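You operate a simulated robot arm through the tools that you are given. There is no shell and no other tool.

You run a simulated robot arm. Do the job below in one go: nothing can be reset, and whatever is moved stays where it is left.

JOB
Open the bed drawer, put the square cedar block in the inside of the bed drawer and shut the drawer again. Pull the drawer marked socks open. The order is free.

The check looks at the end state, three seconds after you hand in, the way a careful person would. Anything else that was tipped, shoved, dropped, spilled or broken makes it a failure.

ROBOT AND FRAMES
A 6-joint arm with a two-finger gripper on a trunk, on a base that moves. Base frame: it is fixed to the floor where the robot stands at the start and does not move with it; the origin is under the middle of the robot, x ahead of it, y to its left, z up. Lengths are in mm, angles in degrees, forces in N, time in s.
With the tool pointing down near the work surface it reaches from about 320 to 840 mm from the robot's upright axis, wherever it stands. Its first joint turns from -166.0 to 166.0 degrees. Places, roughly: bed drawer [3100, -800, 300]; drawer marked socks [-2100, 900, 600]; inside of the bed drawer [3100, -700, 200]; square cedar block (8x8x4 cm) [3400, -700, 600]. Payload 2.45 kg.
The TCP is the grasp point between the finger pads, 26 mm short of the fingertips. In the tool frame z runs along the fingers and y along their closing line. The gripper opens to 96 mm; its body begins 69 mm behind the TCP.
Orientation is told as [roll, pitch, yaw] about the base's x, y, z axes, in that order, counted from this pose: with the fingers straight down and closing along the base's y, the tool's x points along the base's -x, its y along +y and its z along -z.

CONTROLS
- The arm moves only by the tool servo_tool. Its argument "targets" is a list that holds one entry, the list of rows, each a list of 7 numbers: the shift along the base's x, y, z in units of 40 mm (1.0 is 40 mm), then the turn, a rotation vector about the base's x, y, z in units of 8 degrees (1.0 is 8 degrees), then the opening, from 0 (shut) to 1 (fully open). In form: [[[x, y, z, wx, wy, wz, grip], ...]]. A call has 1 to 20 rows; each row shifts and turns the commanded pose from where the row before left it. A call with a number of a shift or a turn outside -1 to 1 is refused whole. Rows are played at 5 a second. More than 50 mm and 8.6 degrees between two rows, or a gripper value outside its range, and nothing of the call is played. A pose out of reach is approached as far as the arm can. The call stops where the force on the tool passes 40 N (or 10 N more than at its start, if that is more) or the arm is blocked; 0.2 s more then pass. The fingers move at their own pace (about 119.9 mm/s each) and stop on an object; they squeeze with about 33 N. The grip force told is the motor's: it shows also when the fingers shut on nothing. Time passes only in rows, and 0.2 s behind the last, so rows that do not move let the fingers close. It gives the time, the measured TCP pose, the force on the tool (base axes), the opening and the grip force at its end, in the units of the frame above (readings bear some noise), with the torque about the TCP (base axes, N m) and any sound that the robot's microphone picked up.
- Cameras (640 x 400 px; columns grow to the right, rows downward): "scene" is now at [28.9, 132.4, 1029.7]; the picture's right is [-0.27, -0.96, 0.00], its down [-0.46, 0.13, -0.88] and it looks along [0.85, -0.24, -0.47] (base axes); focal length 284 px, centre (320, 200). "wrist" rides on the gripper at [82, 3, -98] in the tool frame; the picture's right is [-0.04, 1.00, 0.00], its down [-0.73, -0.03, -0.68] and it looks along [-0.68, -0.03, 0.73] (tool axes); focal length 256 px, centre (320, 200). There is no depth. A picture from a camera that has moved, and an enlarged one, comes with that camera's place and axes in the base frame and with its lens.
- get_image(camera): a new picture of that camera. It takes no simulated time.
- slide_trunk(by): slides the trunk up (or, below 0, down) by that many mm; the arm and the scene camera ride with it, the base frame stays. It gives what a move gives, with no picture.
- drive_base(legs): drives the robot by 1 to 6 legs, each [ahead, turn to the left] in mm and degrees, along the robot's own axes; the way and the turn of a leg run together, so that a leg with both is an arc; at most 1500 mm and 180 degrees a leg. The arm and the cameras ride along, it lands a little off, and it stops where it bumps. It gives what a move gives.
- head_to(pan, tilt): turns the head with the scene camera to pan (to the left, within 155 degrees either way) and tilt (down, from -29 to 69), counted from straight ahead of the robot. It gives what a move gives.
- close_up(camera, box): a new picture of the part [left, top, right, bottom] of that camera's present view, enlarged. It takes no simulated time.
- sign_off(): hands the job in; it is judged then, once.

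Nothing tells you exact positions but the pictures and the camera data. Unless the task says otherwise, let go and move clear before handing in.

The tools are called after "Call:" as name(argument=value, ...) on one line, values as JSON. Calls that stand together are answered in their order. servo_tool: Moves the arm, as the interface text tells. Its arguments: {"type":"object","properties":{"targets":{"type":"array","items":{"type":"array","items":{"type":"array","items":{"type":"number"}}}}},"required":["targets"]} The other tools are called the same way: slide_trunk (by) moves the trunk up or down; drive_base (legs) drives the base; head_to (pan, tilt) turns the head that bears the scene camera; get_image (camera) takes a picture; close_up (camera, box) takes an enlarged picture of a part of a camera's view; sign_off () hands the job in.

At the start:

```text
t: 0.0
tcp_pos: [496.9, -190.3, 631.1]
ee_rot: [0.0, 0.0, 0.0]
contact_force: [-0.6, -0.5, 0.1]
torque: [0.0, 0.01, 0.01]
grip_width: 96.0
finger_force: 0.1
trunk travel left (down, up): [-50.0, 100.0]
robot x, y, heading: [-2.2, 0.9, -0.2]
head pan, tilt (commanded): [-15.6, 28.3]
```

scene: 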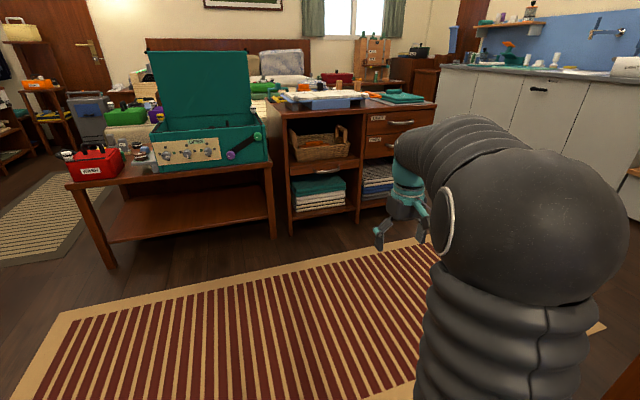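
wrist: 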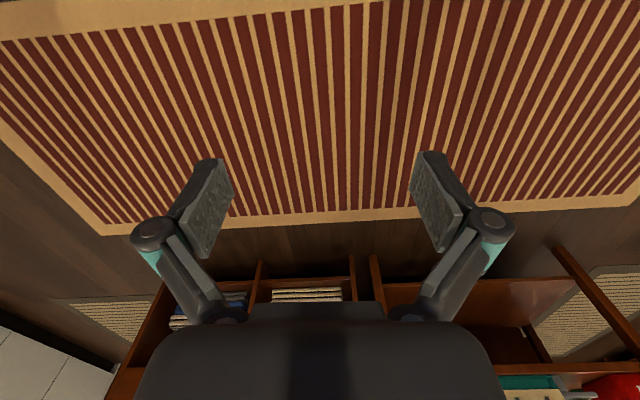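

I see a room with a rug, a bench with a teal case, a cabinet with drawers and a bed behind. I'll look around with the head before I plan the driving.

Call:
close_up(camera="scene", box=[260, 20, 460, 145])

Call:
close_up(camera="scene", box=[0, 0, 260, 160])

Call:
close_up(camera="scene", box=[400, 0, 640, 150])

```text
3.20 times, centred on (360, 82) of scene
camera zoom: at [28.9, 132.4, 1029.7], right [-0.27, -0.96, 0.0], down [-0.46, 0.13, -0.88], along [0.85, -0.24, -0.47], focal length 908 px, centre (192, 576)
```

zoom: 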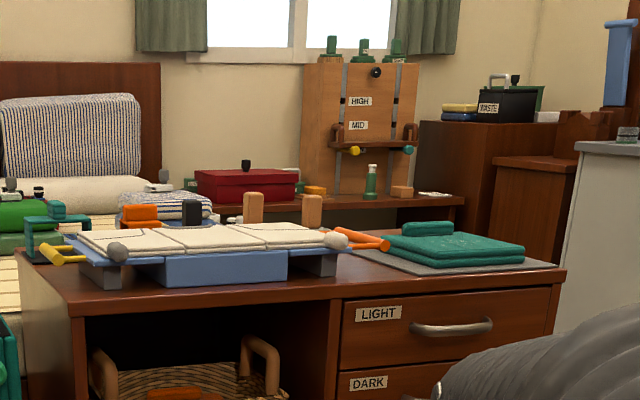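

```text
2.46 times, centred on (130, 80) of scene
camera zoom: at [28.9, 132.4, 1029.7], right [-0.27, -0.96, 0.0], down [-0.46, 0.13, -0.88], along [0.85, -0.24, -0.47], focal length 698 px, centre (788, 495)
```

zoom: 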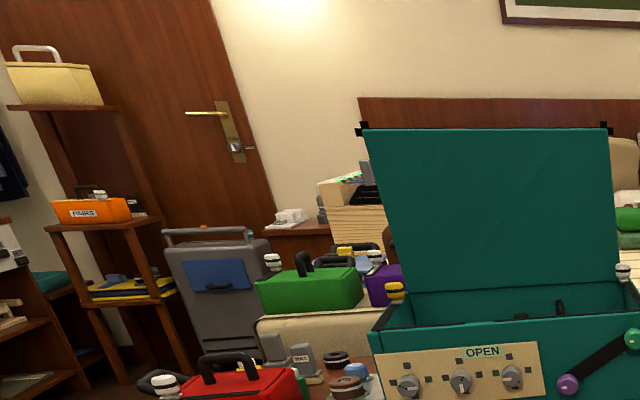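

```text
2.67 times, centred on (520, 75) of scene
camera zoom: at [28.9, 132.4, 1029.7], right [-0.27, -0.96, 0.0], down [-0.46, 0.13, -0.88], along [0.85, -0.24, -0.47], focal length 756 px, centre (-213, 533)
```

zoom: 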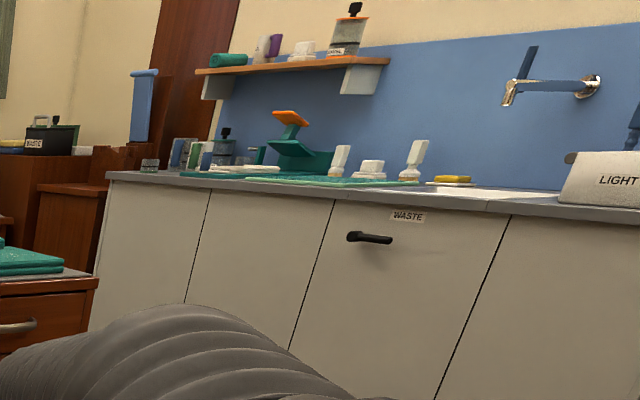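

The room is busy: a bed behind the cabinet with a cedar-looking block near it. I'll pan the head around to see the whole room.

Call:
head_to(pan=-60, tilt=20)

Call:
get_image(camera="scene")

Call:
head_to(pan=-120, tilt=20)

Call:
get_image(camera="scene")

Call:
head_to(pan=150, tilt=20)

Call:
get_image(camera="scene")

Call:
head_to(pan=90, tilt=20)

Call:
get_image(camera="scene")

Call:
head_to(pan=35, tilt=20)

Call:
get_image(camera="scene")

```text
t: 1.1
tcp_pos: [496.5, -192.0, 630.9]
ee_rot: [0.1, 0.0, 0.1]
contact_force: [-0.8, -1.1, -0.3]
torque: [0.03, 0.01, 0.0]
grip_width: 96.1
finger_force: 0.1
trunk travel left (down, up): [-50.0, 100.0]
robot x, y, heading: [-3.4, -2.7, 0.0]
head pan, tilt (commanded): [-60.0, 20.0]
```

```text
taken
camera scene: at [-12.2, 76.3, 1043.0], right [-0.87, -0.5, 0.0], down [-0.17, 0.3, -0.94], along [0.47, -0.81, -0.34], focal length 284 px, centre (320, 200)
```

scene: 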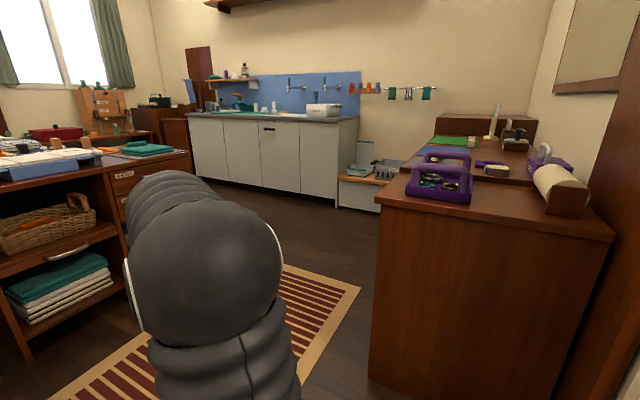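

```text
t: 2.4
tcp_pos: [496.4, -191.5, 631.9]
ee_rot: [0.0, 0.0, 0.1]
contact_force: [0.5, 0.2, -0.2]
torque: [-0.01, -0.04, 0.02]
grip_width: 95.7
finger_force: 0.0
trunk travel left (down, up): [-50.0, 100.0]
robot x, y, heading: [-0.4, 0.3, -0.1]
head pan, tilt (commanded): [-120.0, 20.0]
```

```text
taken
camera scene: at [-105.3, 76.2, 1043.0], right [-0.87, 0.5, 0.0], down [0.17, 0.3, -0.94], along [-0.47, -0.81, -0.34], focal length 284 px, centre (320, 200)
```

scene: 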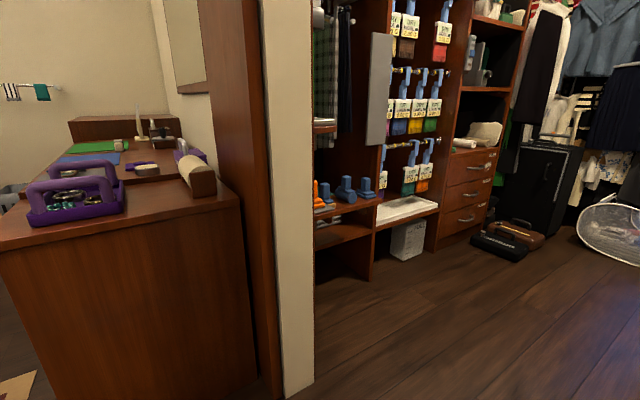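

```text
t: 6.2
tcp_pos: [496.6, -192.2, 631.1]
ee_rot: [0.0, 0.1, 0.0]
contact_force: [0.3, 0.1, 0.9]
torque: [0.01, 0.0, 0.01]
grip_width: 96.0
finger_force: 0.0
trunk travel left (down, up): [-50.0, 100.0]
robot x, y, heading: [-0.3, 1.9, -0.0]
head pan, tilt (commanded): [150.0, 20.0]
```

```text
taken
camera scene: at [-139.5, 203.5, 1043.0], right [0.5, 0.87, 0.0], down [0.3, -0.17, -0.94], along [-0.81, 0.47, -0.34], focal length 284 px, centre (320, 200)
```

scene: 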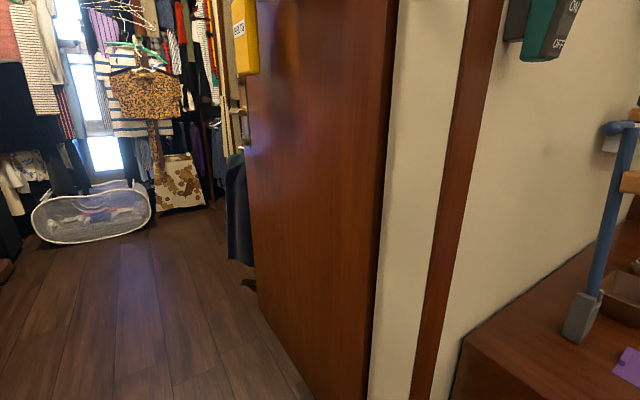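

```text
t: 7.5
tcp_pos: [496.0, -191.4, 631.2]
ee_rot: [-0.1, -0.1, 0.0]
contact_force: [0.2, -0.1, -0.2]
torque: [0.0, 0.01, -0.02]
grip_width: 95.8
finger_force: 0.0
trunk travel left (down, up): [-50.0, 100.0]
robot x, y, heading: [0.8, 2.1, -0.1]
head pan, tilt (commanded): [90.0, 20.0]
```

```text
taken
camera scene: at [-58.9, 250.0, 1043.0], right [1.0, 0.0, 0.0], down [0.0, -0.34, -0.94], along [0.0, 0.94, -0.34], focal length 284 px, centre (320, 200)
```

scene: 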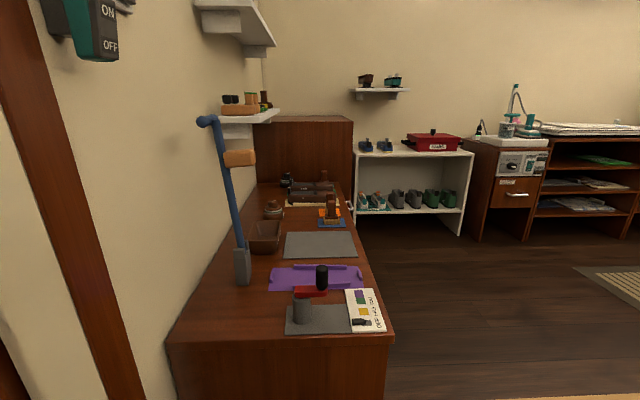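

```text
t: 8.7
tcp_pos: [496.8, -190.9, 631.5]
ee_rot: [0.0, 0.0, -0.1]
contact_force: [0.1, -0.2, 0.2]
torque: [0.0, -0.03, -0.02]
grip_width: 96.0
finger_force: 0.1
trunk travel left (down, up): [-50.0, 100.0]
robot x, y, heading: [-1.3, 0.1, -0.2]
head pan, tilt (commanded): [35.0, 20.0]
```

```text
taken
camera scene: at [17.4, 210.4, 1043.0], right [0.57, -0.82, 0.0], down [-0.28, -0.2, -0.94], along [0.77, 0.54, -0.34], focal length 284 px, centre (320, 200)
```

scene: 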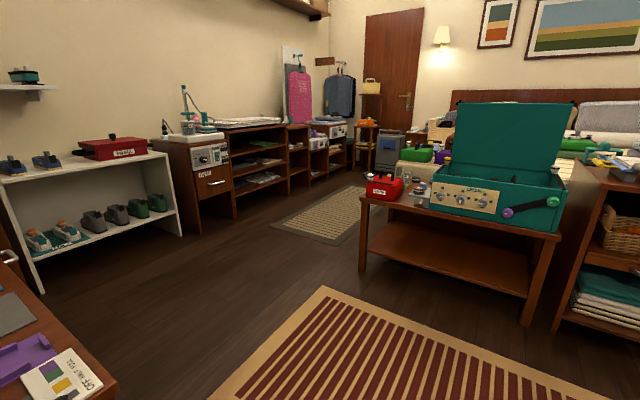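

The socks drawer should lie in the closet behind me, and the bed is ahead behind the low furniture. I'll look closer in these directions.

Call:
head_to(pan=-155, tilt=20)

Call:
get_image(camera="scene")

Call:
close_up(camera="scene", box=[0, 80, 240, 230])

Call:
head_to(pan=155, tilt=20)

Call:
get_image(camera="scene")

Call:
close_up(camera="scene", box=[0, 50, 320, 250])

```text
t: 11.5
tcp_pos: [496.8, -191.2, 631.5]
ee_rot: [0.1, 0.0, 0.0]
contact_force: [-0.4, -0.3, 0.6]
torque: [0.0, 0.01, 0.01]
grip_width: 95.8
finger_force: 0.1
trunk travel left (down, up): [-50.0, 100.0]
robot x, y, heading: [-3.5, 0.4, 0.2]
head pan, tilt (commanded): [-154.7, 20.0]
```

```text
taken
camera scene: at [-143.0, 117.1, 1043.0], right [-0.43, 0.9, 0.0], down [0.31, 0.15, -0.94], along [-0.85, -0.4, -0.34], focal length 284 px, centre (320, 200)
```

scene: 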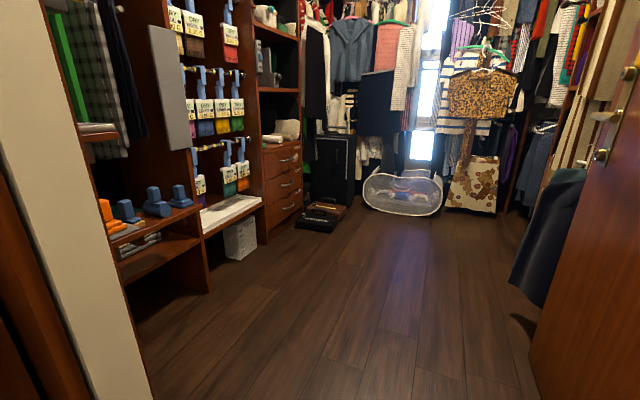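

```text
2.67 times, centred on (120, 155) of scene
camera zoom: at [-143.0, 117.1, 1043.0], right [-0.43, 0.9, 0.0], down [0.31, 0.15, -0.94], along [-0.85, -0.4, -0.34], focal length 756 px, centre (853, 320)
```

zoom: 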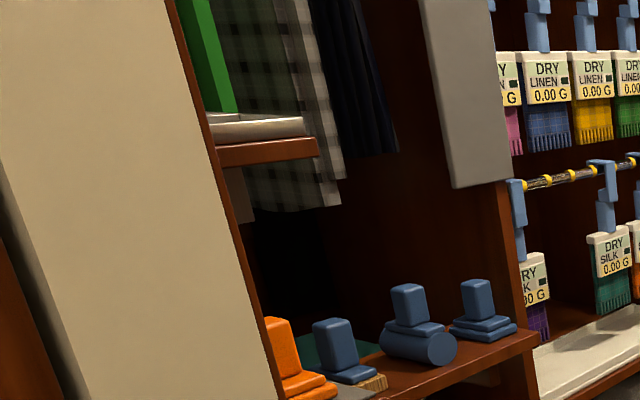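

```text
t: 15.7
tcp_pos: [496.9, -191.7, 630.1]
ee_rot: [-0.1, -0.1, 0.0]
contact_force: [-0.4, 0.4, -0.1]
torque: [-0.01, 0.01, -0.01]
grip_width: 96.1
finger_force: 0.2
trunk travel left (down, up): [-50.0, 100.0]
robot x, y, heading: [3.1, -0.3, -0.0]
head pan, tilt (commanded): [154.7, 20.0]
```

```text
taken
camera scene: at [-143.0, 196.7, 1043.0], right [0.43, 0.9, 0.0], down [0.31, -0.15, -0.94], along [-0.85, 0.4, -0.34], focal length 284 px, centre (320, 200)
```

scene: 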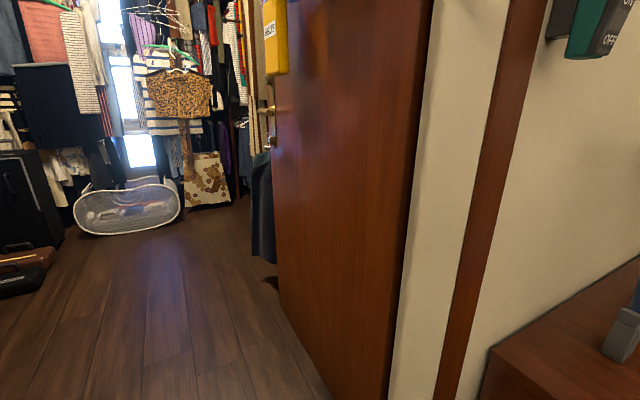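

```text
2.00 times, centred on (160, 150) of scene
camera zoom: at [-143.0, 196.7, 1043.0], right [0.43, 0.9, 0.0], down [0.31, -0.15, -0.94], along [-0.85, 0.4, -0.34], focal length 567 px, centre (640, 300)
```

zoom: 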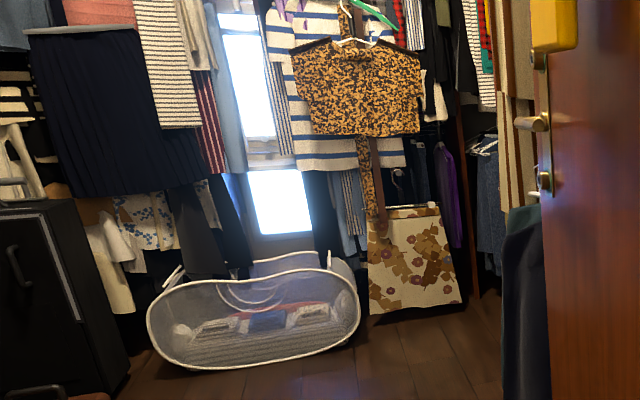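

I take the cabinet front to be at x≈1530 (y −100…−1020). The kitchenette front is near y≈−2050, and the bed lies beyond the cabinet with its drawer facing −y. I'll go around the right end of the cabinet into that aisle and look again.

Call:
drive_base(legs=[[800, 0], [0, -90]])

Call:
head_to(pan=0, tilt=30)

Call:
get_image(camera="scene")

Call:
head_to(pan=60, tilt=25)

Call:
get_image(camera="scene")

```text
t: 23.8
tcp_pos: [616.2, -497.0, 631.2]
ee_rot: [0.0, 0.0, -88.8]
contact_force: [0.3, 0.6, 1.2]
torque: [0.01, 0.02, 0.01]
grip_width: 96.1
finger_force: 0.1
trunk travel left (down, up): [-50.0, 100.0]
robot x, y, heading: [798.8, 5.7, -89.0]
head pan, tilt (commanded): [154.7, 20.0]
```

```text
t: 26.2
tcp_pos: [614.5, -498.7, 630.7]
ee_rot: [0.0, 0.0, -88.8]
contact_force: [-0.6, -0.2, -0.2]
torque: [0.02, 0.03, -0.02]
grip_width: 96.3
finger_force: 0.1
trunk travel left (down, up): [-50.0, 100.0]
robot x, y, heading: [795.4, 1.1, -88.8]
head pan, tilt (commanded): [0.0, 30.0]
```

```text
taken
camera scene: at [955.1, -25.4, 1027.0], right [-1.0, -0.02, 0.0], down [-0.01, 0.5, -0.87], along [0.02, -0.87, -0.5], focal length 284 px, centre (320, 200)
```

scene: 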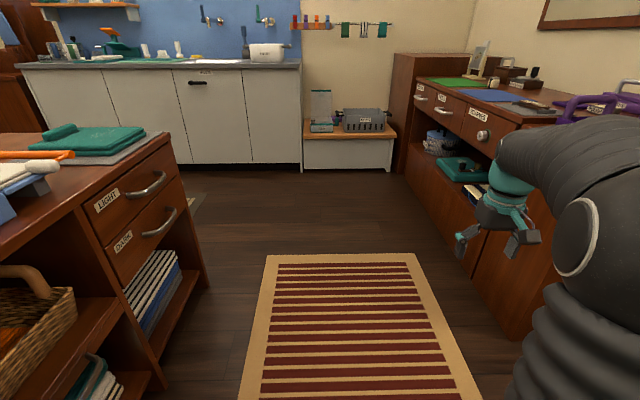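

```text
t: 27.5
tcp_pos: [614.5, -498.5, 630.8]
ee_rot: [-0.1, 0.0, -88.8]
contact_force: [0.8, -0.4, 0.0]
torque: [0.0, -0.04, -0.01]
grip_width: 96.2
finger_force: 0.0
trunk travel left (down, up): [-50.0, 100.0]
robot x, y, heading: [793.9, 1.5, -88.5]
head pan, tilt (commanded): [60.0, 25.0]
```

```text
taken
camera scene: at [1033.8, 20.5, 1034.9], right [-0.48, -0.88, 0.0], down [-0.37, 0.2, -0.91], along [0.79, -0.44, -0.42], focal length 284 px, centre (320, 200)
```

scene: 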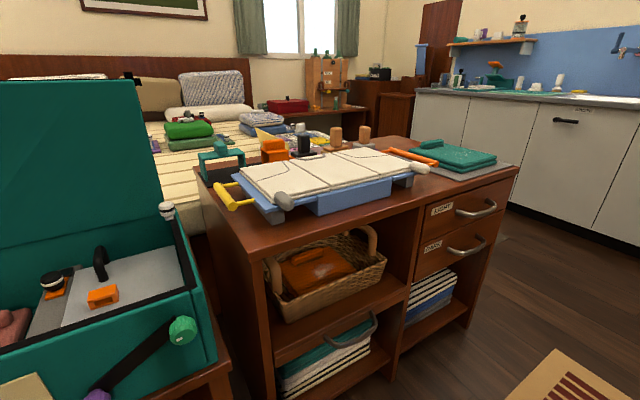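

The aisle past the cabinet's right end is free (cabinet corner ≈ (1500, −960)). I'll drive down it and turn to face +x.

Call:
drive_base(legs=[[1440, 0], [0, 89]])

Call:
head_to(pan=10, tilt=25)

Call:
get_image(camera="scene")

Call:
close_up(camera="scene", box=[120, 60, 360, 210])

```text
t: 38.4
tcp_pos: [1313.4, -1648.0, 631.2]
ee_rot: [0.0, 0.0, -1.3]
contact_force: [-1.1, 0.5, -0.2]
torque: [0.01, -0.01, 0.02]
grip_width: 95.8
finger_force: 0.1
trunk travel left (down, up): [-50.0, 100.0]
robot x, y, heading: [823.3, -1442.8, -1.2]
head pan, tilt (commanded): [60.0, 25.0]
```

```text
t: 39.6
tcp_pos: [1313.8, -1646.7, 631.1]
ee_rot: [0.1, 0.0, -1.2]
contact_force: [0.5, -0.4, -0.8]
torque: [0.02, 0.0, 0.04]
grip_width: 95.9
finger_force: 0.1
trunk travel left (down, up): [-50.0, 100.0]
robot x, y, heading: [824.1, -1445.4, -1.4]
head pan, tilt (commanded): [10.0, 25.0]
```

```text
taken
camera scene: at [857.8, -1273.3, 1034.9], right [0.15, -0.99, 0.0], down [-0.42, -0.06, -0.91], along [0.9, 0.14, -0.42], focal length 284 px, centre (320, 200)
```

scene: 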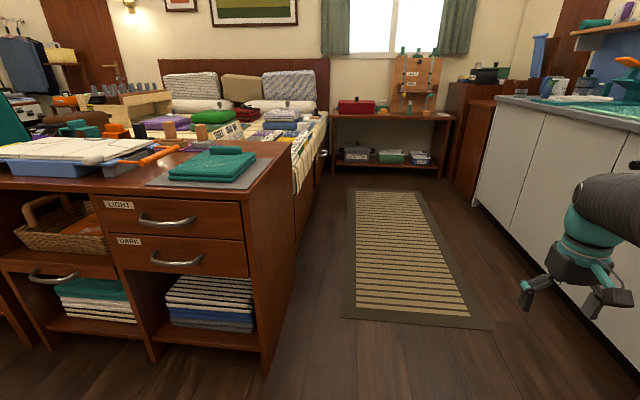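

```text
2.67 times, centred on (240, 135) of scene
camera zoom: at [857.8, -1273.3, 1034.9], right [0.15, -0.99, 0.0], down [-0.42, -0.06, -0.91], along [0.9, 0.14, -0.42], focal length 756 px, centre (533, 373)
```

zoom: 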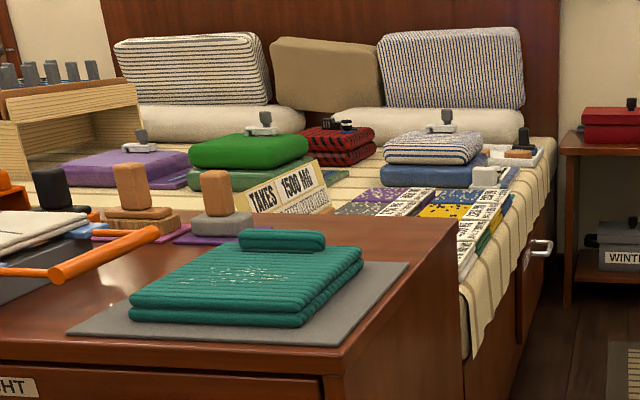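

The bed's right side shows a bar handle (bed drawer) and a tan block on a white tray near the bed edge. I'll drive further along the aisle for a better look.

Call:
drive_base(legs=[[1400, 1.3]])

Call:
head_to(pan=30, tilt=25)

Call:
get_image(camera="scene")

Call:
close_up(camera="scene", box=[200, 60, 440, 210])

```text
t: 46.5
tcp_pos: [2699.4, -1635.4, 631.5]
ee_rot: [0.1, 0.1, 0.8]
contact_force: [-0.4, -0.1, -0.3]
torque: [-0.02, 0.0, 0.03]
grip_width: 96.0
finger_force: 0.0
trunk travel left (down, up): [-50.0, 100.0]
robot x, y, heading: [2201.8, -1450.0, 0.8]
head pan, tilt (commanded): [10.0, 25.0]
```

```text
t: 47.3
tcp_pos: [2698.5, -1635.5, 630.8]
ee_rot: [0.0, 0.1, 0.8]
contact_force: [0.3, 0.4, 0.0]
torque: [0.01, -0.02, -0.02]
grip_width: 95.8
finger_force: 0.1
trunk travel left (down, up): [-50.0, 100.0]
robot x, y, heading: [2200.3, -1450.4, 0.6]
head pan, tilt (commanded): [30.0, 25.0]
```

```text
taken
camera scene: at [2218.4, -1247.8, 1034.9], right [0.51, -0.86, 0.0], down [-0.36, -0.22, -0.91], along [0.78, 0.46, -0.42], focal length 284 px, centre (320, 200)
```

scene: 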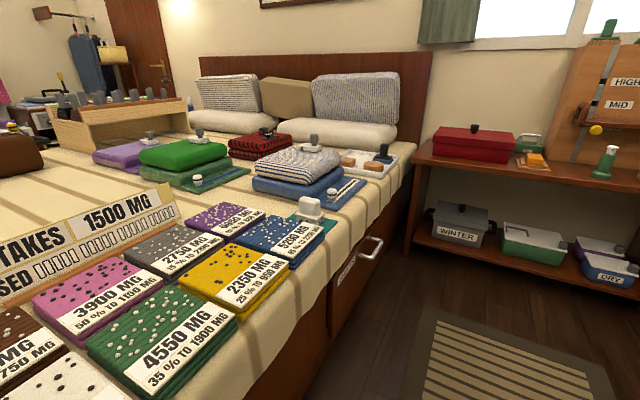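

```text
2.67 times, centred on (320, 135) of scene
camera zoom: at [2218.4, -1247.8, 1034.9], right [0.51, -0.86, 0.0], down [-0.36, -0.22, -0.91], along [0.78, 0.46, -0.42], focal length 756 px, centre (320, 373)
```

zoom: 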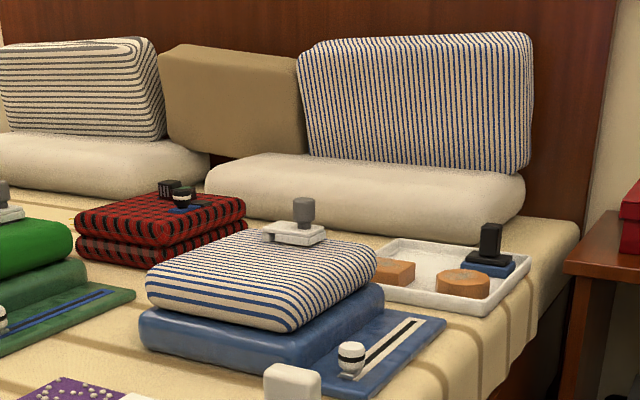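

The white tray on the bed holds the square cedar block (≈(3500, −650)) and next to it a round one. The drawer handle is at about x≈3270, y≈−900. I'll retract the arm a little and drive closer for measurement.

Call:
servo_tool(targets=[[[-0.8, 0, 0.5, 0, 0, 0, 1], [-0.8, 0, 0.5, 0, 0, 0, 1], [-0.8, 0, 0.5, 0, 0, 0, 1]]])

Call:
drive_base(legs=[[800, -0.8]])

Call:
head_to(pan=65, tilt=40)

Call:
get_image(camera="scene")

```text
t: 48.1
tcp_pos: [2602.5, -1635.0, 690.3]
ee_rot: [0.1, 0.0, 0.8]
contact_force: [0.2, -0.3, -0.2]
torque: [0.01, 0.01, -0.01]
grip_width: 95.7
finger_force: 0.1
trunk travel left (down, up): [-50.0, 100.0]
robot x, y, heading: [2199.8, -1455.2, 1.1]
head pan, tilt (commanded): [30.0, 25.0]
```

```text
t: 52.4
tcp_pos: [3396.9, -1635.9, 691.3]
ee_rot: [0.0, 0.1, 0.0]
contact_force: [-0.3, 0.1, -0.2]
torque: [-0.05, 0.02, 0.01]
grip_width: 96.0
finger_force: 0.1
trunk travel left (down, up): [-50.0, 100.0]
robot x, y, heading: [2997.9, -1444.9, 0.1]
head pan, tilt (commanded): [30.0, 25.0]
```

```text
t: 53.4
tcp_pos: [3397.6, -1635.0, 689.5]
ee_rot: [0.0, 0.0, 0.0]
contact_force: [0.4, -0.4, 0.3]
torque: [0.02, 0.0, -0.02]
grip_width: 96.1
finger_force: 0.0
trunk travel left (down, up): [-50.0, 100.0]
robot x, y, heading: [2996.7, -1444.9, -0.0]
head pan, tilt (commanded): [65.0, 40.0]
```

```text
taken
camera scene: at [2974.8, -1211.9, 1011.7], right [0.91, -0.42, 0.0], down [-0.27, -0.58, -0.77], along [0.32, 0.69, -0.64], focal length 284 px, centre (320, 200)
```

scene: 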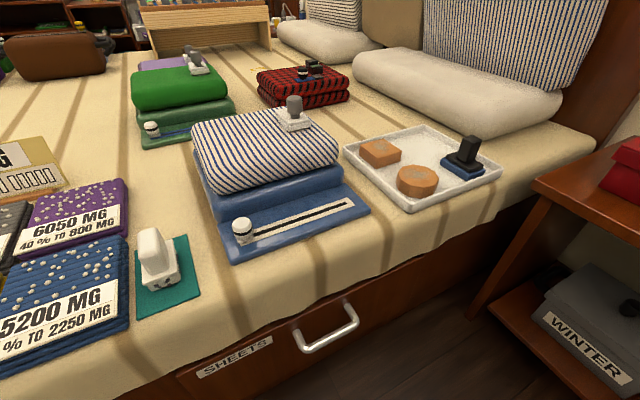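

The handle under the "SHEETS" label is at about (3140, −910, 275) and the square block at about (3425, −650). I'll stand at x≈3200 facing the bed.

Call:
drive_base(legs=[[205, 0], [0, 90]])

Call:
head_to(pan=-15, tilt=50)

Call:
get_image(camera="scene")

Call:
get_image(camera="wrist")

```text
t: 58.9
tcp_pos: [3390.5, -1042.6, 689.7]
ee_rot: [0.0, 0.0, 91.0]
contact_force: [0.2, -0.4, -0.1]
torque: [0.02, -0.01, 0.03]
grip_width: 96.3
finger_force: 0.0
trunk travel left (down, up): [-50.0, 100.0]
robot x, y, heading: [3201.3, -1447.3, 91.1]
head pan, tilt (commanded): [65.0, 40.0]
```

```text
t: 60.4
tcp_pos: [3389.8, -1043.3, 690.2]
ee_rot: [0.0, 0.0, 90.9]
contact_force: [0.4, 0.5, -0.3]
torque: [-0.01, -0.01, 0.02]
grip_width: 96.1
finger_force: 0.0
trunk travel left (down, up): [-50.0, 100.0]
robot x, y, heading: [3207.5, -1443.0, 91.2]
head pan, tilt (commanded): [-15.0, 50.0]
```

```text
taken
camera scene: at [3070.5, -1434.4, 997.5], right [0.97, -0.24, 0.0], down [-0.19, -0.74, -0.64], along [0.16, 0.62, -0.77], focal length 284 px, centre (320, 200)
```

scene: 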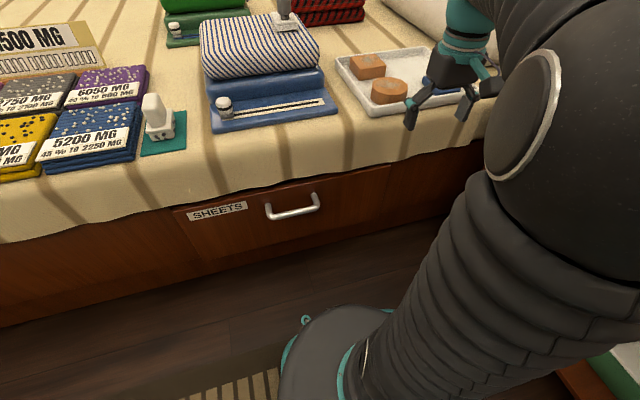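

```text
taken
camera wrist: at [3387.0, -1124.8, 789.3], right [-1.0, 0.02, 0.0], down [0.02, 0.73, 0.68], along [0.02, 0.68, -0.73], focal length 256 px, centre (320, 200)
```

wrist: 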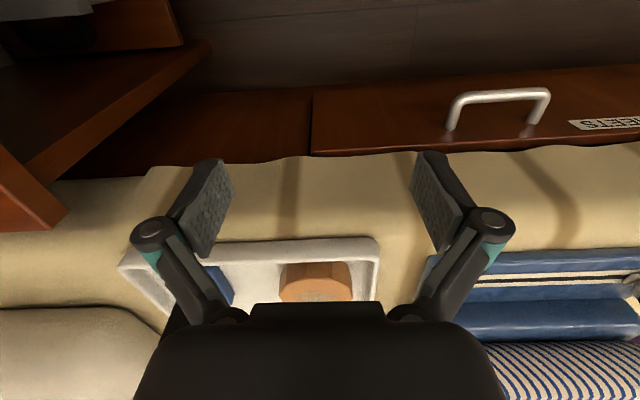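

The handle bar is in view and the base front edge appears about 250 mm ahead of its axis. I'll back up to leave room for the drawer, then look down to measure the base and handle.

Call:
drive_base(legs=[[-200, -1]])

Call:
head_to(pan=-10, tilt=45)

Call:
get_image(camera="scene")

Call:
close_up(camera="scene", box=[200, 100, 400, 225])

Call:
head_to(pan=-15, tilt=69)

Call:
get_image(camera="scene")

```text
t: 62.0
tcp_pos: [3397.4, -1246.5, 690.5]
ee_rot: [0.0, 0.0, 90.1]
contact_force: [0.6, -0.6, 0.4]
torque: [0.0, 0.01, 0.01]
grip_width: 96.1
finger_force: 0.0
trunk travel left (down, up): [-50.0, 100.0]
robot x, y, heading: [3208.2, -1645.8, 90.2]
head pan, tilt (commanded): [-15.0, 50.0]
```

```text
t: 62.7
tcp_pos: [3398.5, -1247.2, 691.2]
ee_rot: [0.0, 0.0, 90.0]
contact_force: [-0.5, 0.0, 0.9]
torque: [0.0, -0.01, 0.03]
grip_width: 95.9
finger_force: 0.0
trunk travel left (down, up): [-50.0, 100.0]
robot x, y, heading: [3208.3, -1647.7, 90.2]
head pan, tilt (commanded): [-10.0, 45.0]
```

```text
taken
camera scene: at [3066.9, -1628.3, 1004.3], right [0.99, -0.17, 0.0], down [-0.12, -0.7, -0.71], along [0.12, 0.7, -0.71], focal length 284 px, centre (320, 200)
```

scene: 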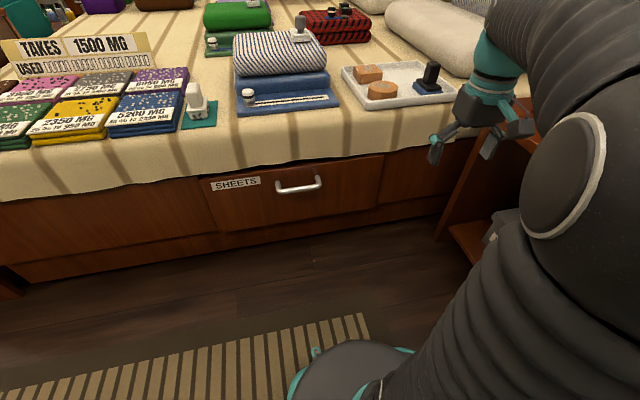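

```text
3.20 times, centred on (300, 162) of scene
camera zoom: at [3066.9, -1628.3, 1004.3], right [0.99, -0.17, 0.0], down [-0.12, -0.7, -0.71], along [0.12, 0.7, -0.71], focal length 908 px, centre (384, 320)
```

zoom: 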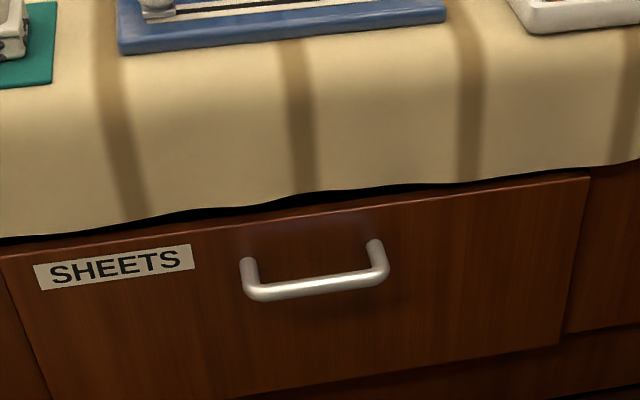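

```text
t: 63.6
tcp_pos: [3397.3, -1247.1, 690.6]
ee_rot: [-0.1, 0.0, 90.1]
contact_force: [0.2, 0.0, 0.4]
torque: [-0.03, 0.03, -0.02]
grip_width: 95.8
finger_force: 0.0
trunk travel left (down, up): [-50.0, 100.0]
robot x, y, heading: [3207.7, -1647.0, 90.4]
head pan, tilt (commanded): [-15.0, 68.8]
```

```text
taken
camera scene: at [3067.3, -1654.3, 975.5], right [0.97, -0.26, 0.0], down [-0.24, -0.9, -0.36], along [0.09, 0.35, -0.93], focal length 284 px, centre (320, 200)
```

scene: 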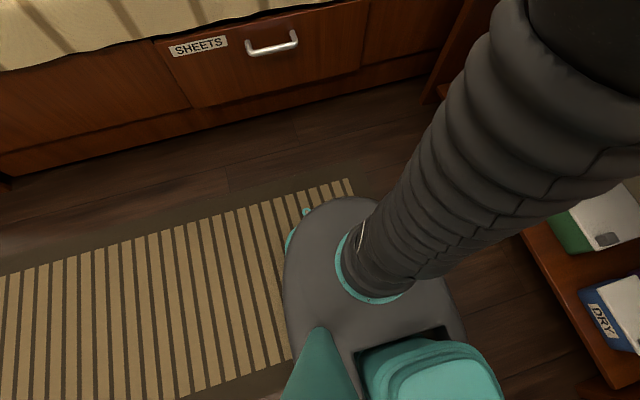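

Triangulating from three views puts the handle bar centre at about (3113, −983, 407), 46 mm off the drawer face, and the block top at about (3395, −686, 628). I'll swing the arm in front of the handle and turn the wrist so the fingers close vertically.

Call:
servo_tool(targets=[[[-0.59, 0.1, -0.2, 0, 0, -0.9375, 1], [-0.59, 0.1, -0.2, 0, 0, -0.9375, 1], [-0.59, 0.1, -0.2, 0, 0, -0.9375, 1], [-0.59, 0.1, -0.2, 0, 0, -0.9375, 1], [-0.59, 0.1, -0.2, 0, 0, -0.9375, 1], [-0.59, 0.1, -0.2, 0, 0, -0.9375, 1], [-0.59, 0.1, -0.2, 0, 0, -0.9375, 1], [-0.59, 0.1, -0.2, 0, 0, -0.9375, 1], [-0.59, 0.1, -0.2, 0, 0, -0.9375, 1], [-0.59, 0.1, -0.2, 0, 0, -0.9375, 1], [-0.59, 0.1, -0.2, 0, 0, -0.9375, 1], [-0.59, 0.1, -0.2, 0, 0, -0.9375, 1]]])

Call:
head_to(pan=-5, tilt=45)

Call:
get_image(camera="scene")

```text
t: 66.2
tcp_pos: [3115.3, -1199.4, 595.3]
ee_rot: [0.0, 0.0, 0.0]
contact_force: [-0.1, -0.4, 0.1]
torque: [-0.03, -0.01, -0.02]
grip_width: 95.9
finger_force: 0.1
trunk travel left (down, up): [-50.0, 100.0]
robot x, y, heading: [3210.3, -1645.5, 90.1]
head pan, tilt (commanded): [-15.0, 68.8]
```

```text
t: 67.0
tcp_pos: [3115.8, -1198.9, 594.7]
ee_rot: [0.1, -0.1, 0.2]
contact_force: [0.4, 0.3, -0.5]
torque: [0.01, 0.03, -0.01]
grip_width: 95.9
finger_force: 0.2
trunk travel left (down, up): [-50.0, 100.0]
robot x, y, heading: [3209.0, -1646.7, 90.1]
head pan, tilt (commanded): [-5.0, 45.0]
```

```text
taken
camera scene: at [3059.8, -1627.4, 1004.3], right [1.0, -0.09, 0.0], down [-0.06, -0.71, -0.71], along [0.06, 0.7, -0.71], focal length 284 px, centre (320, 200)
```

scene: 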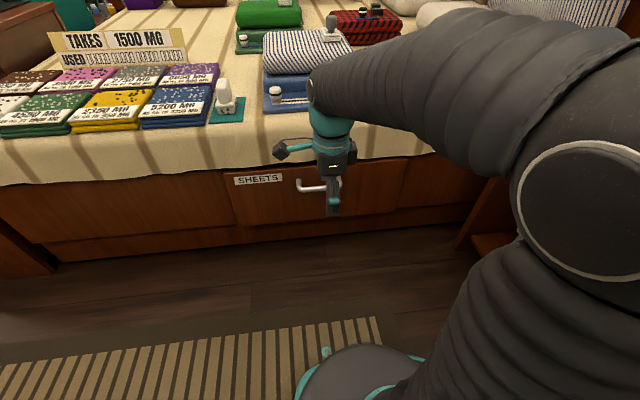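

The arm is in front of the handle. Now I pitch the tool forward to horizontal while lowering to handle height.

Call:
servo_tool(targets=[[[0, 0.2, -0.39, 0.9375, 0, 0, 0.8], [0, 0.2, -0.39, 0.9375, 0, 0, 0.8], [0, 0.2, -0.39, 0.9375, 0, 0, 0.8], [0, 0.2, -0.39, 0.9375, 0, 0, 0.8], [0, 0.2, -0.39, 0.9375, 0, 0, 0.8], [0, 0.2, -0.39, 0.9375, 0, 0, 0.8], [0, 0.2, -0.39, 0.9375, 0, 0, 0.8], [0, 0.2, -0.39, 0.9375, 0, 0, 0.8], [0, 0.2, -0.39, 0.9375, 0, 0, 0.8], [0, 0.2, -0.39, 0.9375, 0, 0, 0.8], [0, 0.2, -0.39, 0.9375, 0, 0, 0.8], [0, 0.2, -0.39, 0.9375, 0, 0, 0.8]]])

Call:
get_image(camera="scene")

Call:
get_image(camera="wrist")

```text
t: 69.6
tcp_pos: [3108.8, -1152.1, 601.0]
ee_rot: [55.4, 5.8, 10.3]
contact_force: [-0.2, 0.1, -0.3]
torque: [-0.01, 0.02, 0.0]
grip_width: 76.8
finger_force: 0.0
out of reach, approached as far as the arm can: row 6, 7, 8, 9, 10, 11, 12
trunk travel left (down, up): [-50.0, 100.0]
robot x, y, heading: [3210.6, -1647.0, 90.1]
head pan, tilt (commanded): [-5.0, 45.0]
```

```text
taken
camera scene: at [3059.7, -1627.4, 1004.4], right [1.0, -0.09, 0.0], down [-0.06, -0.7, -0.71], along [0.06, 0.7, -0.71], focal length 284 px, centre (320, 200)
```

scene: 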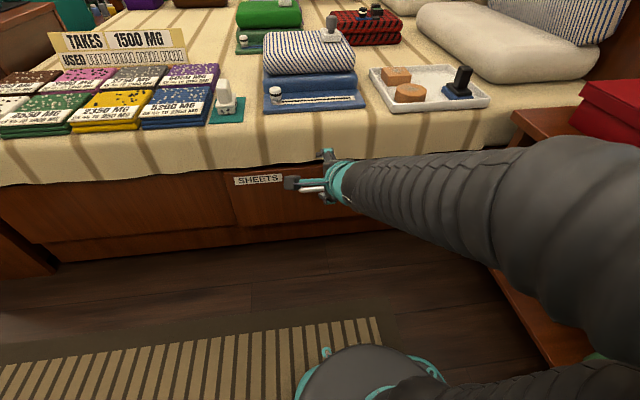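

```text
taken
camera wrist: at [3048.4, -1243.1, 668.5], right [0.02, 0.58, 0.81], down [0.86, -0.43, 0.28], along [0.52, 0.69, -0.51], focal length 256 px, centre (320, 200)
```

wrist: 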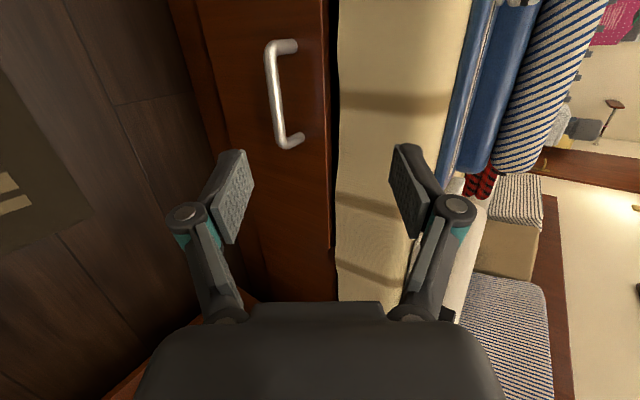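

The fully horizontal pose is out of reach and the arm stopped at about 55° pitch with a lowered elbow. I'll check with a null row where the commanded pose stands.

Call:
servo_tool(targets=[[[0, 0, 0, 0, 0, 0, 0.8]]])

Call:
head_to(pan=-50, tilt=35)

Call:
get_image(camera="scene")

```text
t: 70.0
tcp_pos: [3109.4, -1151.9, 600.9]
ee_rot: [55.4, 5.8, 10.3]
contact_force: [1.1, -0.4, 0.3]
torque: [0.01, 0.01, 0.02]
grip_width: 76.7
finger_force: 0.1
trunk travel left (down, up): [-50.0, 100.0]
robot x, y, heading: [3209.9, -1646.4, 89.8]
head pan, tilt (commanded): [-5.0, 45.0]
```

```text
t: 71.2
tcp_pos: [3109.7, -1151.6, 602.0]
ee_rot: [55.4, 5.9, 10.1]
contact_force: [-0.2, -0.1, -0.2]
torque: [-0.02, -0.01, 0.0]
grip_width: 76.8
finger_force: 0.0
trunk travel left (down, up): [-50.0, 100.0]
robot x, y, heading: [3209.2, -1649.3, 90.3]
head pan, tilt (commanded): [-50.0, 35.0]
```

```text
taken
camera scene: at [3120.1, -1651.6, 1019.2], right [0.65, -0.76, 0.0], down [-0.44, -0.37, -0.82], along [0.63, 0.53, -0.57], focal length 284 px, centre (320, 200)
```

scene: 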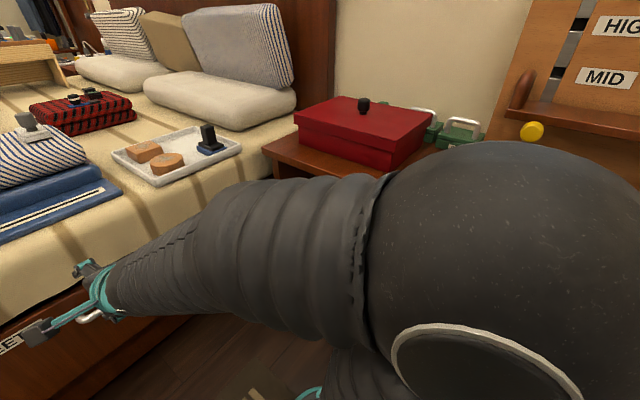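

The commanded pose was reset to where the arm stopped. I'll return to a moderate 30° pitch and go lower, testing what is reachable.

Call:
servo_tool(targets=[[[0, 0, 0, 0, 0, -1, 0.8], [0, 0, 0, 0, 0, -0.28, 0.8], [0, 0, 0, 0, -0.725, 0, 0.8], [0, 0, -0.4, -0.79, 0, 0, 0.8], [0, 0, -0.4, -0.79, 0, 0, 0.8], [0, 0, -0.4, -0.79, 0, 0, 0.8], [0, 0, -0.4, -0.79, 0, 0, 0.8]]])

Call:
slide_trunk(by=-50)

Call:
head_to(pan=-5, tilt=45)

Call:
get_image(camera="scene")

```text
t: 72.8
tcp_pos: [3103.5, -1139.9, 573.3]
ee_rot: [45.8, 2.7, 6.6]
contact_force: [-0.2, -0.4, -0.1]
torque: [-0.02, -0.04, 0.01]
grip_width: 76.4
finger_force: 0.0
out of reach, approached as far as the arm can: row 1, 2, 5, 6, 7
trunk travel left (down, up): [-50.0, 100.0]
robot x, y, heading: [3211.1, -1645.5, 89.8]
head pan, tilt (commanded): [-50.0, 35.0]
```

```text
t: 73.7
tcp_pos: [3101.7, -1139.2, 523.3]
ee_rot: [45.7, 2.8, 6.5]
contact_force: [0.5, 0.1, -0.2]
torque: [-0.01, -0.03, -0.02]
grip_width: 77.0
finger_force: 0.0
trunk travel left (down, up): [0.0, 150.0]
robot x, y, heading: [3209.4, -1646.4, 90.1]
head pan, tilt (commanded): [-50.0, 35.0]
```

```text
t: 74.8
tcp_pos: [3103.4, -1139.5, 522.3]
ee_rot: [45.7, 2.7, 6.5]
contact_force: [0.2, 0.1, -0.1]
torque: [-0.01, 0.03, -0.01]
grip_width: 76.7
finger_force: 0.0
trunk travel left (down, up): [0.0, 150.0]
robot x, y, heading: [3207.9, -1646.5, 89.9]
head pan, tilt (commanded): [-5.0, 45.0]
```

```text
taken
camera scene: at [3059.8, -1627.3, 954.4], right [1.0, -0.09, 0.0], down [-0.06, -0.7, -0.71], along [0.06, 0.7, -0.71], focal length 284 px, centre (320, 200)
```

scene: 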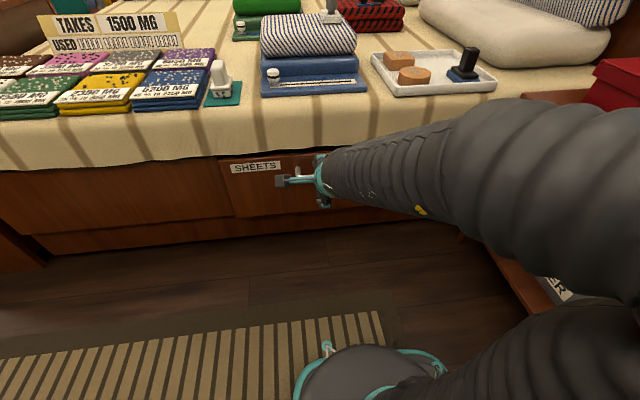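

The arm sits at a joint limit in this branch. I'll back out upward to the vertical tool pose and then rethink the approach.

Call:
servo_tool(targets=[[[0, -0.2, 0.5, -0.8, 0, 0, 0.8], [0, -0.2, 0.5, -0.8, 0, 0, 0.8], [0, -0.2, 0.5, -0.8, 0, 0, 0.8], [0, -0.2, 0.5, -0.8, 0, 0, 0.8], [0, -0.2, 0, -0.8, 0, 0, 0.8], [0, -0.2, 0, -0.8, 0, 0, 0.8], [0, -0.2, 0, -0.8, 0, -0.4, 0.8]]])

Call:
get_image(camera="scene")

```text
t: 76.4
tcp_pos: [2995.7, -1237.5, 536.7]
ee_rot: [16.0, -3.8, -1.8]
contact_force: [-0.6, 0.3, 1.0]
torque: [-0.02, 0.01, -0.03]
grip_width: 77.0
finger_force: 0.1
out of reach, approached as far as the arm can: row 1, 2, 3, 4, 5, 6, 7
trunk travel left (down, up): [0.0, 150.0]
robot x, y, heading: [3208.9, -1646.2, 89.9]
head pan, tilt (commanded): [-5.0, 45.0]
```

```text
taken
camera scene: at [3059.7, -1627.4, 954.4], right [1.0, -0.09, 0.0], down [-0.06, -0.7, -0.71], along [0.06, 0.7, -0.71], focal length 284 px, centre (320, 200)
```

scene: 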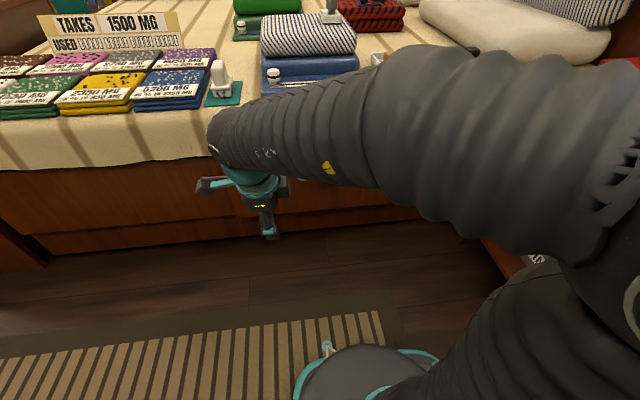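

The arm is still limited in this branch. I'll bring it back toward its comfortable starting posture (ahead and to the right, yaw 90).

Call:
servo_tool(targets=[[[0.85, 0.1, 0.1, -0.2, 0, 0.9, 0.8], [0.85, 0.1, 0.1, -0.2, 0, 0.9, 0.8], [0.85, 0.1, 0.1, -0.2, 0, 0.9, 0.8], [0.85, 0.1, 0.1, -0.2, 0, 0.9, 0.8], [0.85, 0.1, 0.1, 0, -0.2, 0.9, 0.8], [0.85, 0.1, 0.1, 0, -0.2, 0.9, 0.8]]])

Call:
get_image(camera="scene")

```text
t: 77.8
tcp_pos: [3131.5, -1245.1, 484.8]
ee_rot: [11.0, -15.7, 40.0]
contact_force: [0.0, 0.6, -0.1]
torque: [-0.02, -0.01, -0.02]
grip_width: 76.9
finger_force: 0.1
out of reach, approached as far as the arm can: row 1, 2, 3, 4, 5, 6
trunk travel left (down, up): [0.0, 150.0]
robot x, y, heading: [3206.3, -1648.3, 90.1]
head pan, tilt (commanded): [-5.0, 45.0]
```

```text
taken
camera scene: at [3059.7, -1627.4, 954.4], right [1.0, -0.09, 0.0], down [-0.06, -0.7, -0.71], along [0.06, 0.7, -0.71], focal length 284 px, centre (320, 200)
```

scene: 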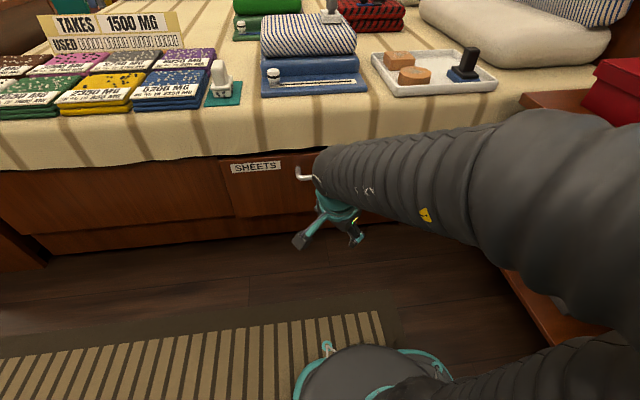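

Position and yaw follow now but the height lags. Let me look at the elbow's clearance to the side table.

Call:
head_to(pan=-70, tilt=40)

Call:
get_image(camera="scene")

Call:
get_image(camera="wrist")

```text
t: 79.2
tcp_pos: [3131.7, -1244.8, 485.0]
ee_rot: [11.2, -15.7, 40.0]
contact_force: [-0.3, -0.3, 0.2]
torque: [-0.03, 0.0, 0.01]
grip_width: 77.0
finger_force: 0.1
trunk travel left (down, up): [0.0, 150.0]
robot x, y, heading: [3209.5, -1650.4, 90.1]
head pan, tilt (commanded): [-70.0, 40.0]
```

```text
taken
camera scene: at [3132.6, -1679.1, 961.6], right [0.34, -0.94, 0.0], down [-0.6, -0.22, -0.77], along [0.72, 0.26, -0.64], focal length 284 px, centre (320, 200)
```

scene: 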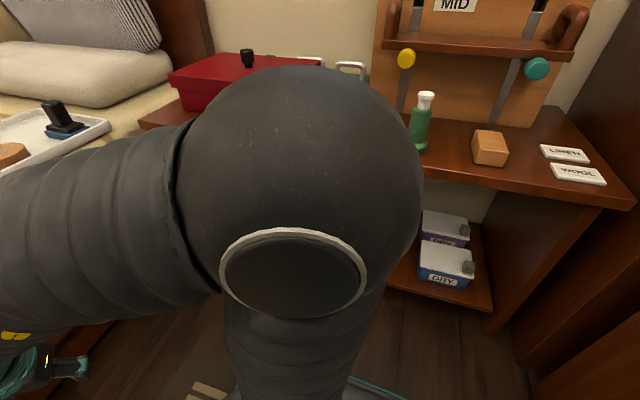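

```text
taken
camera wrist: at [3059.5, -1324.1, 558.0], right [-0.64, 0.74, 0.2], down [0.51, 0.22, 0.83], along [0.58, 0.63, -0.52], focal length 256 px, centre (320, 200)
```

wrist: 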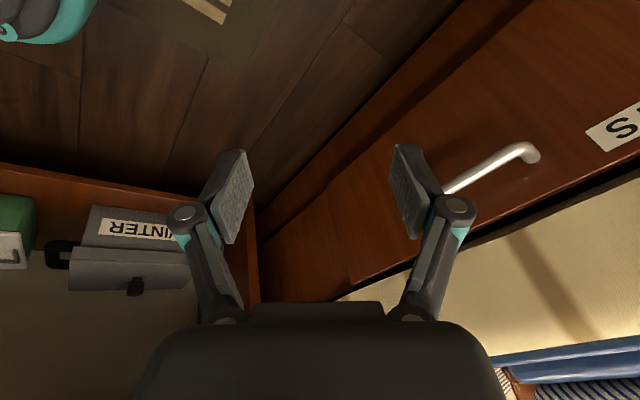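

The ball is really the shoulder on top of the vertical trunk, well clear of the table. I'll step back toward the nominal pose (ahead-right, tool vertical, yaw 90).

Call:
servo_tool(targets=[[[0.84, 0.29, 0.3, -0.245, -0.172, 0.78, 0.8], [0.84, 0.29, 0.3, -0.245, -0.172, 0.78, 0.8], [0.84, 0.29, 0.3, -0.245, -0.172, 0.78, 0.8], [0.84, 0.29, 0.3, -0.245, -0.172, 0.78, 0.8], [0.84, 0.29, 0.3, -0.245, -0.172, 0.78, 0.8], [0.84, 0.29, 0.3, -0.245, -0.172, 0.78, 0.8], [0.84, 0.29, 0.3, -0.245, -0.172, 0.78, 0.8], [0.84, 0.29, 0.3, -0.245, -0.172, 0.78, 0.8]]])

Call:
head_to(pan=-40, tilt=40)

Call:
get_image(camera="scene")

```text
t: 81.0
tcp_pos: [3270.9, -1158.0, 486.3]
ee_rot: [-12.1, -12.1, 91.8]
contact_force: [-0.4, 0.3, -0.1]
torque: [0.0, -0.03, -0.04]
grip_width: 76.8
finger_force: 0.1
out of reach, approached as far as the arm can: row 1, 2, 3, 4, 5, 6, 7, 8
trunk travel left (down, up): [0.0, 150.0]
robot x, y, heading: [3211.2, -1649.0, 89.7]
head pan, tilt (commanded): [-70.0, 40.0]
```

```text
t: 81.9
tcp_pos: [3271.4, -1158.1, 486.3]
ee_rot: [-12.1, -12.2, 91.7]
contact_force: [0.2, -0.6, 0.1]
torque: [0.0, -0.03, 0.02]
grip_width: 77.1
finger_force: 0.1
trunk travel left (down, up): [0.0, 150.0]
robot x, y, heading: [3210.6, -1648.6, 90.0]
head pan, tilt (commanded): [-40.0, 40.0]
```

```text
taken
camera scene: at [3107.4, -1643.1, 961.6], right [0.77, -0.64, 0.0], down [-0.41, -0.49, -0.77], along [0.49, 0.59, -0.64], focal length 284 px, centre (320, 200)
```

scene: 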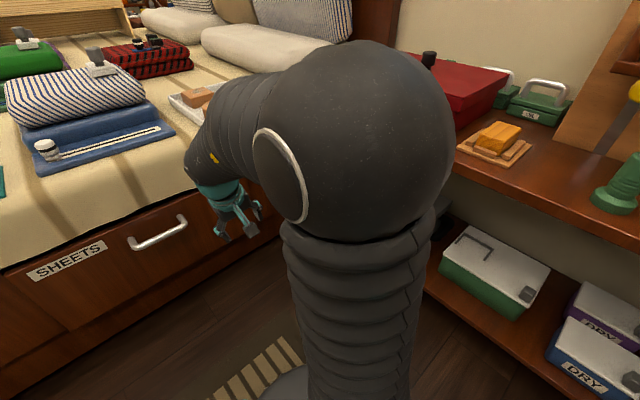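

Call:
head_to(pan=-15, tilt=50)

Call:
get_image(camera="scene")

```text
t: 82.8
tcp_pos: [3270.9, -1158.4, 486.9]
ee_rot: [-12.2, -12.2, 91.7]
contact_force: [0.0, -1.3, 0.2]
torque: [0.03, 0.01, -0.02]
grip_width: 76.7
finger_force: 0.1
trunk travel left (down, up): [0.0, 150.0]
robot x, y, heading: [3209.5, -1641.3, 90.2]
head pan, tilt (commanded): [-15.0, 50.0]
```

```text
taken
camera scene: at [3072.7, -1633.9, 947.5], right [0.97, -0.26, 0.0], down [-0.2, -0.74, -0.64], along [0.17, 0.62, -0.77], focal length 284 px, centre (320, 200)
```

scene: 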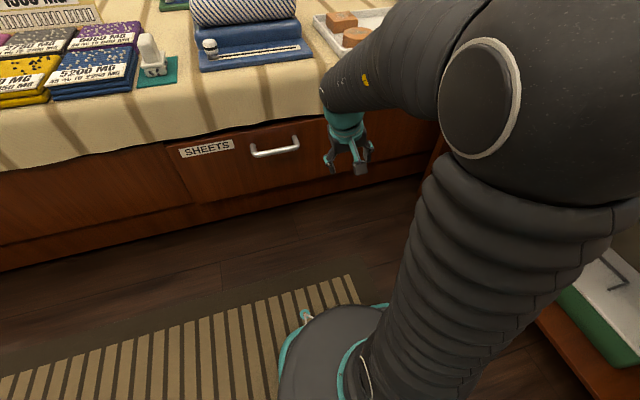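

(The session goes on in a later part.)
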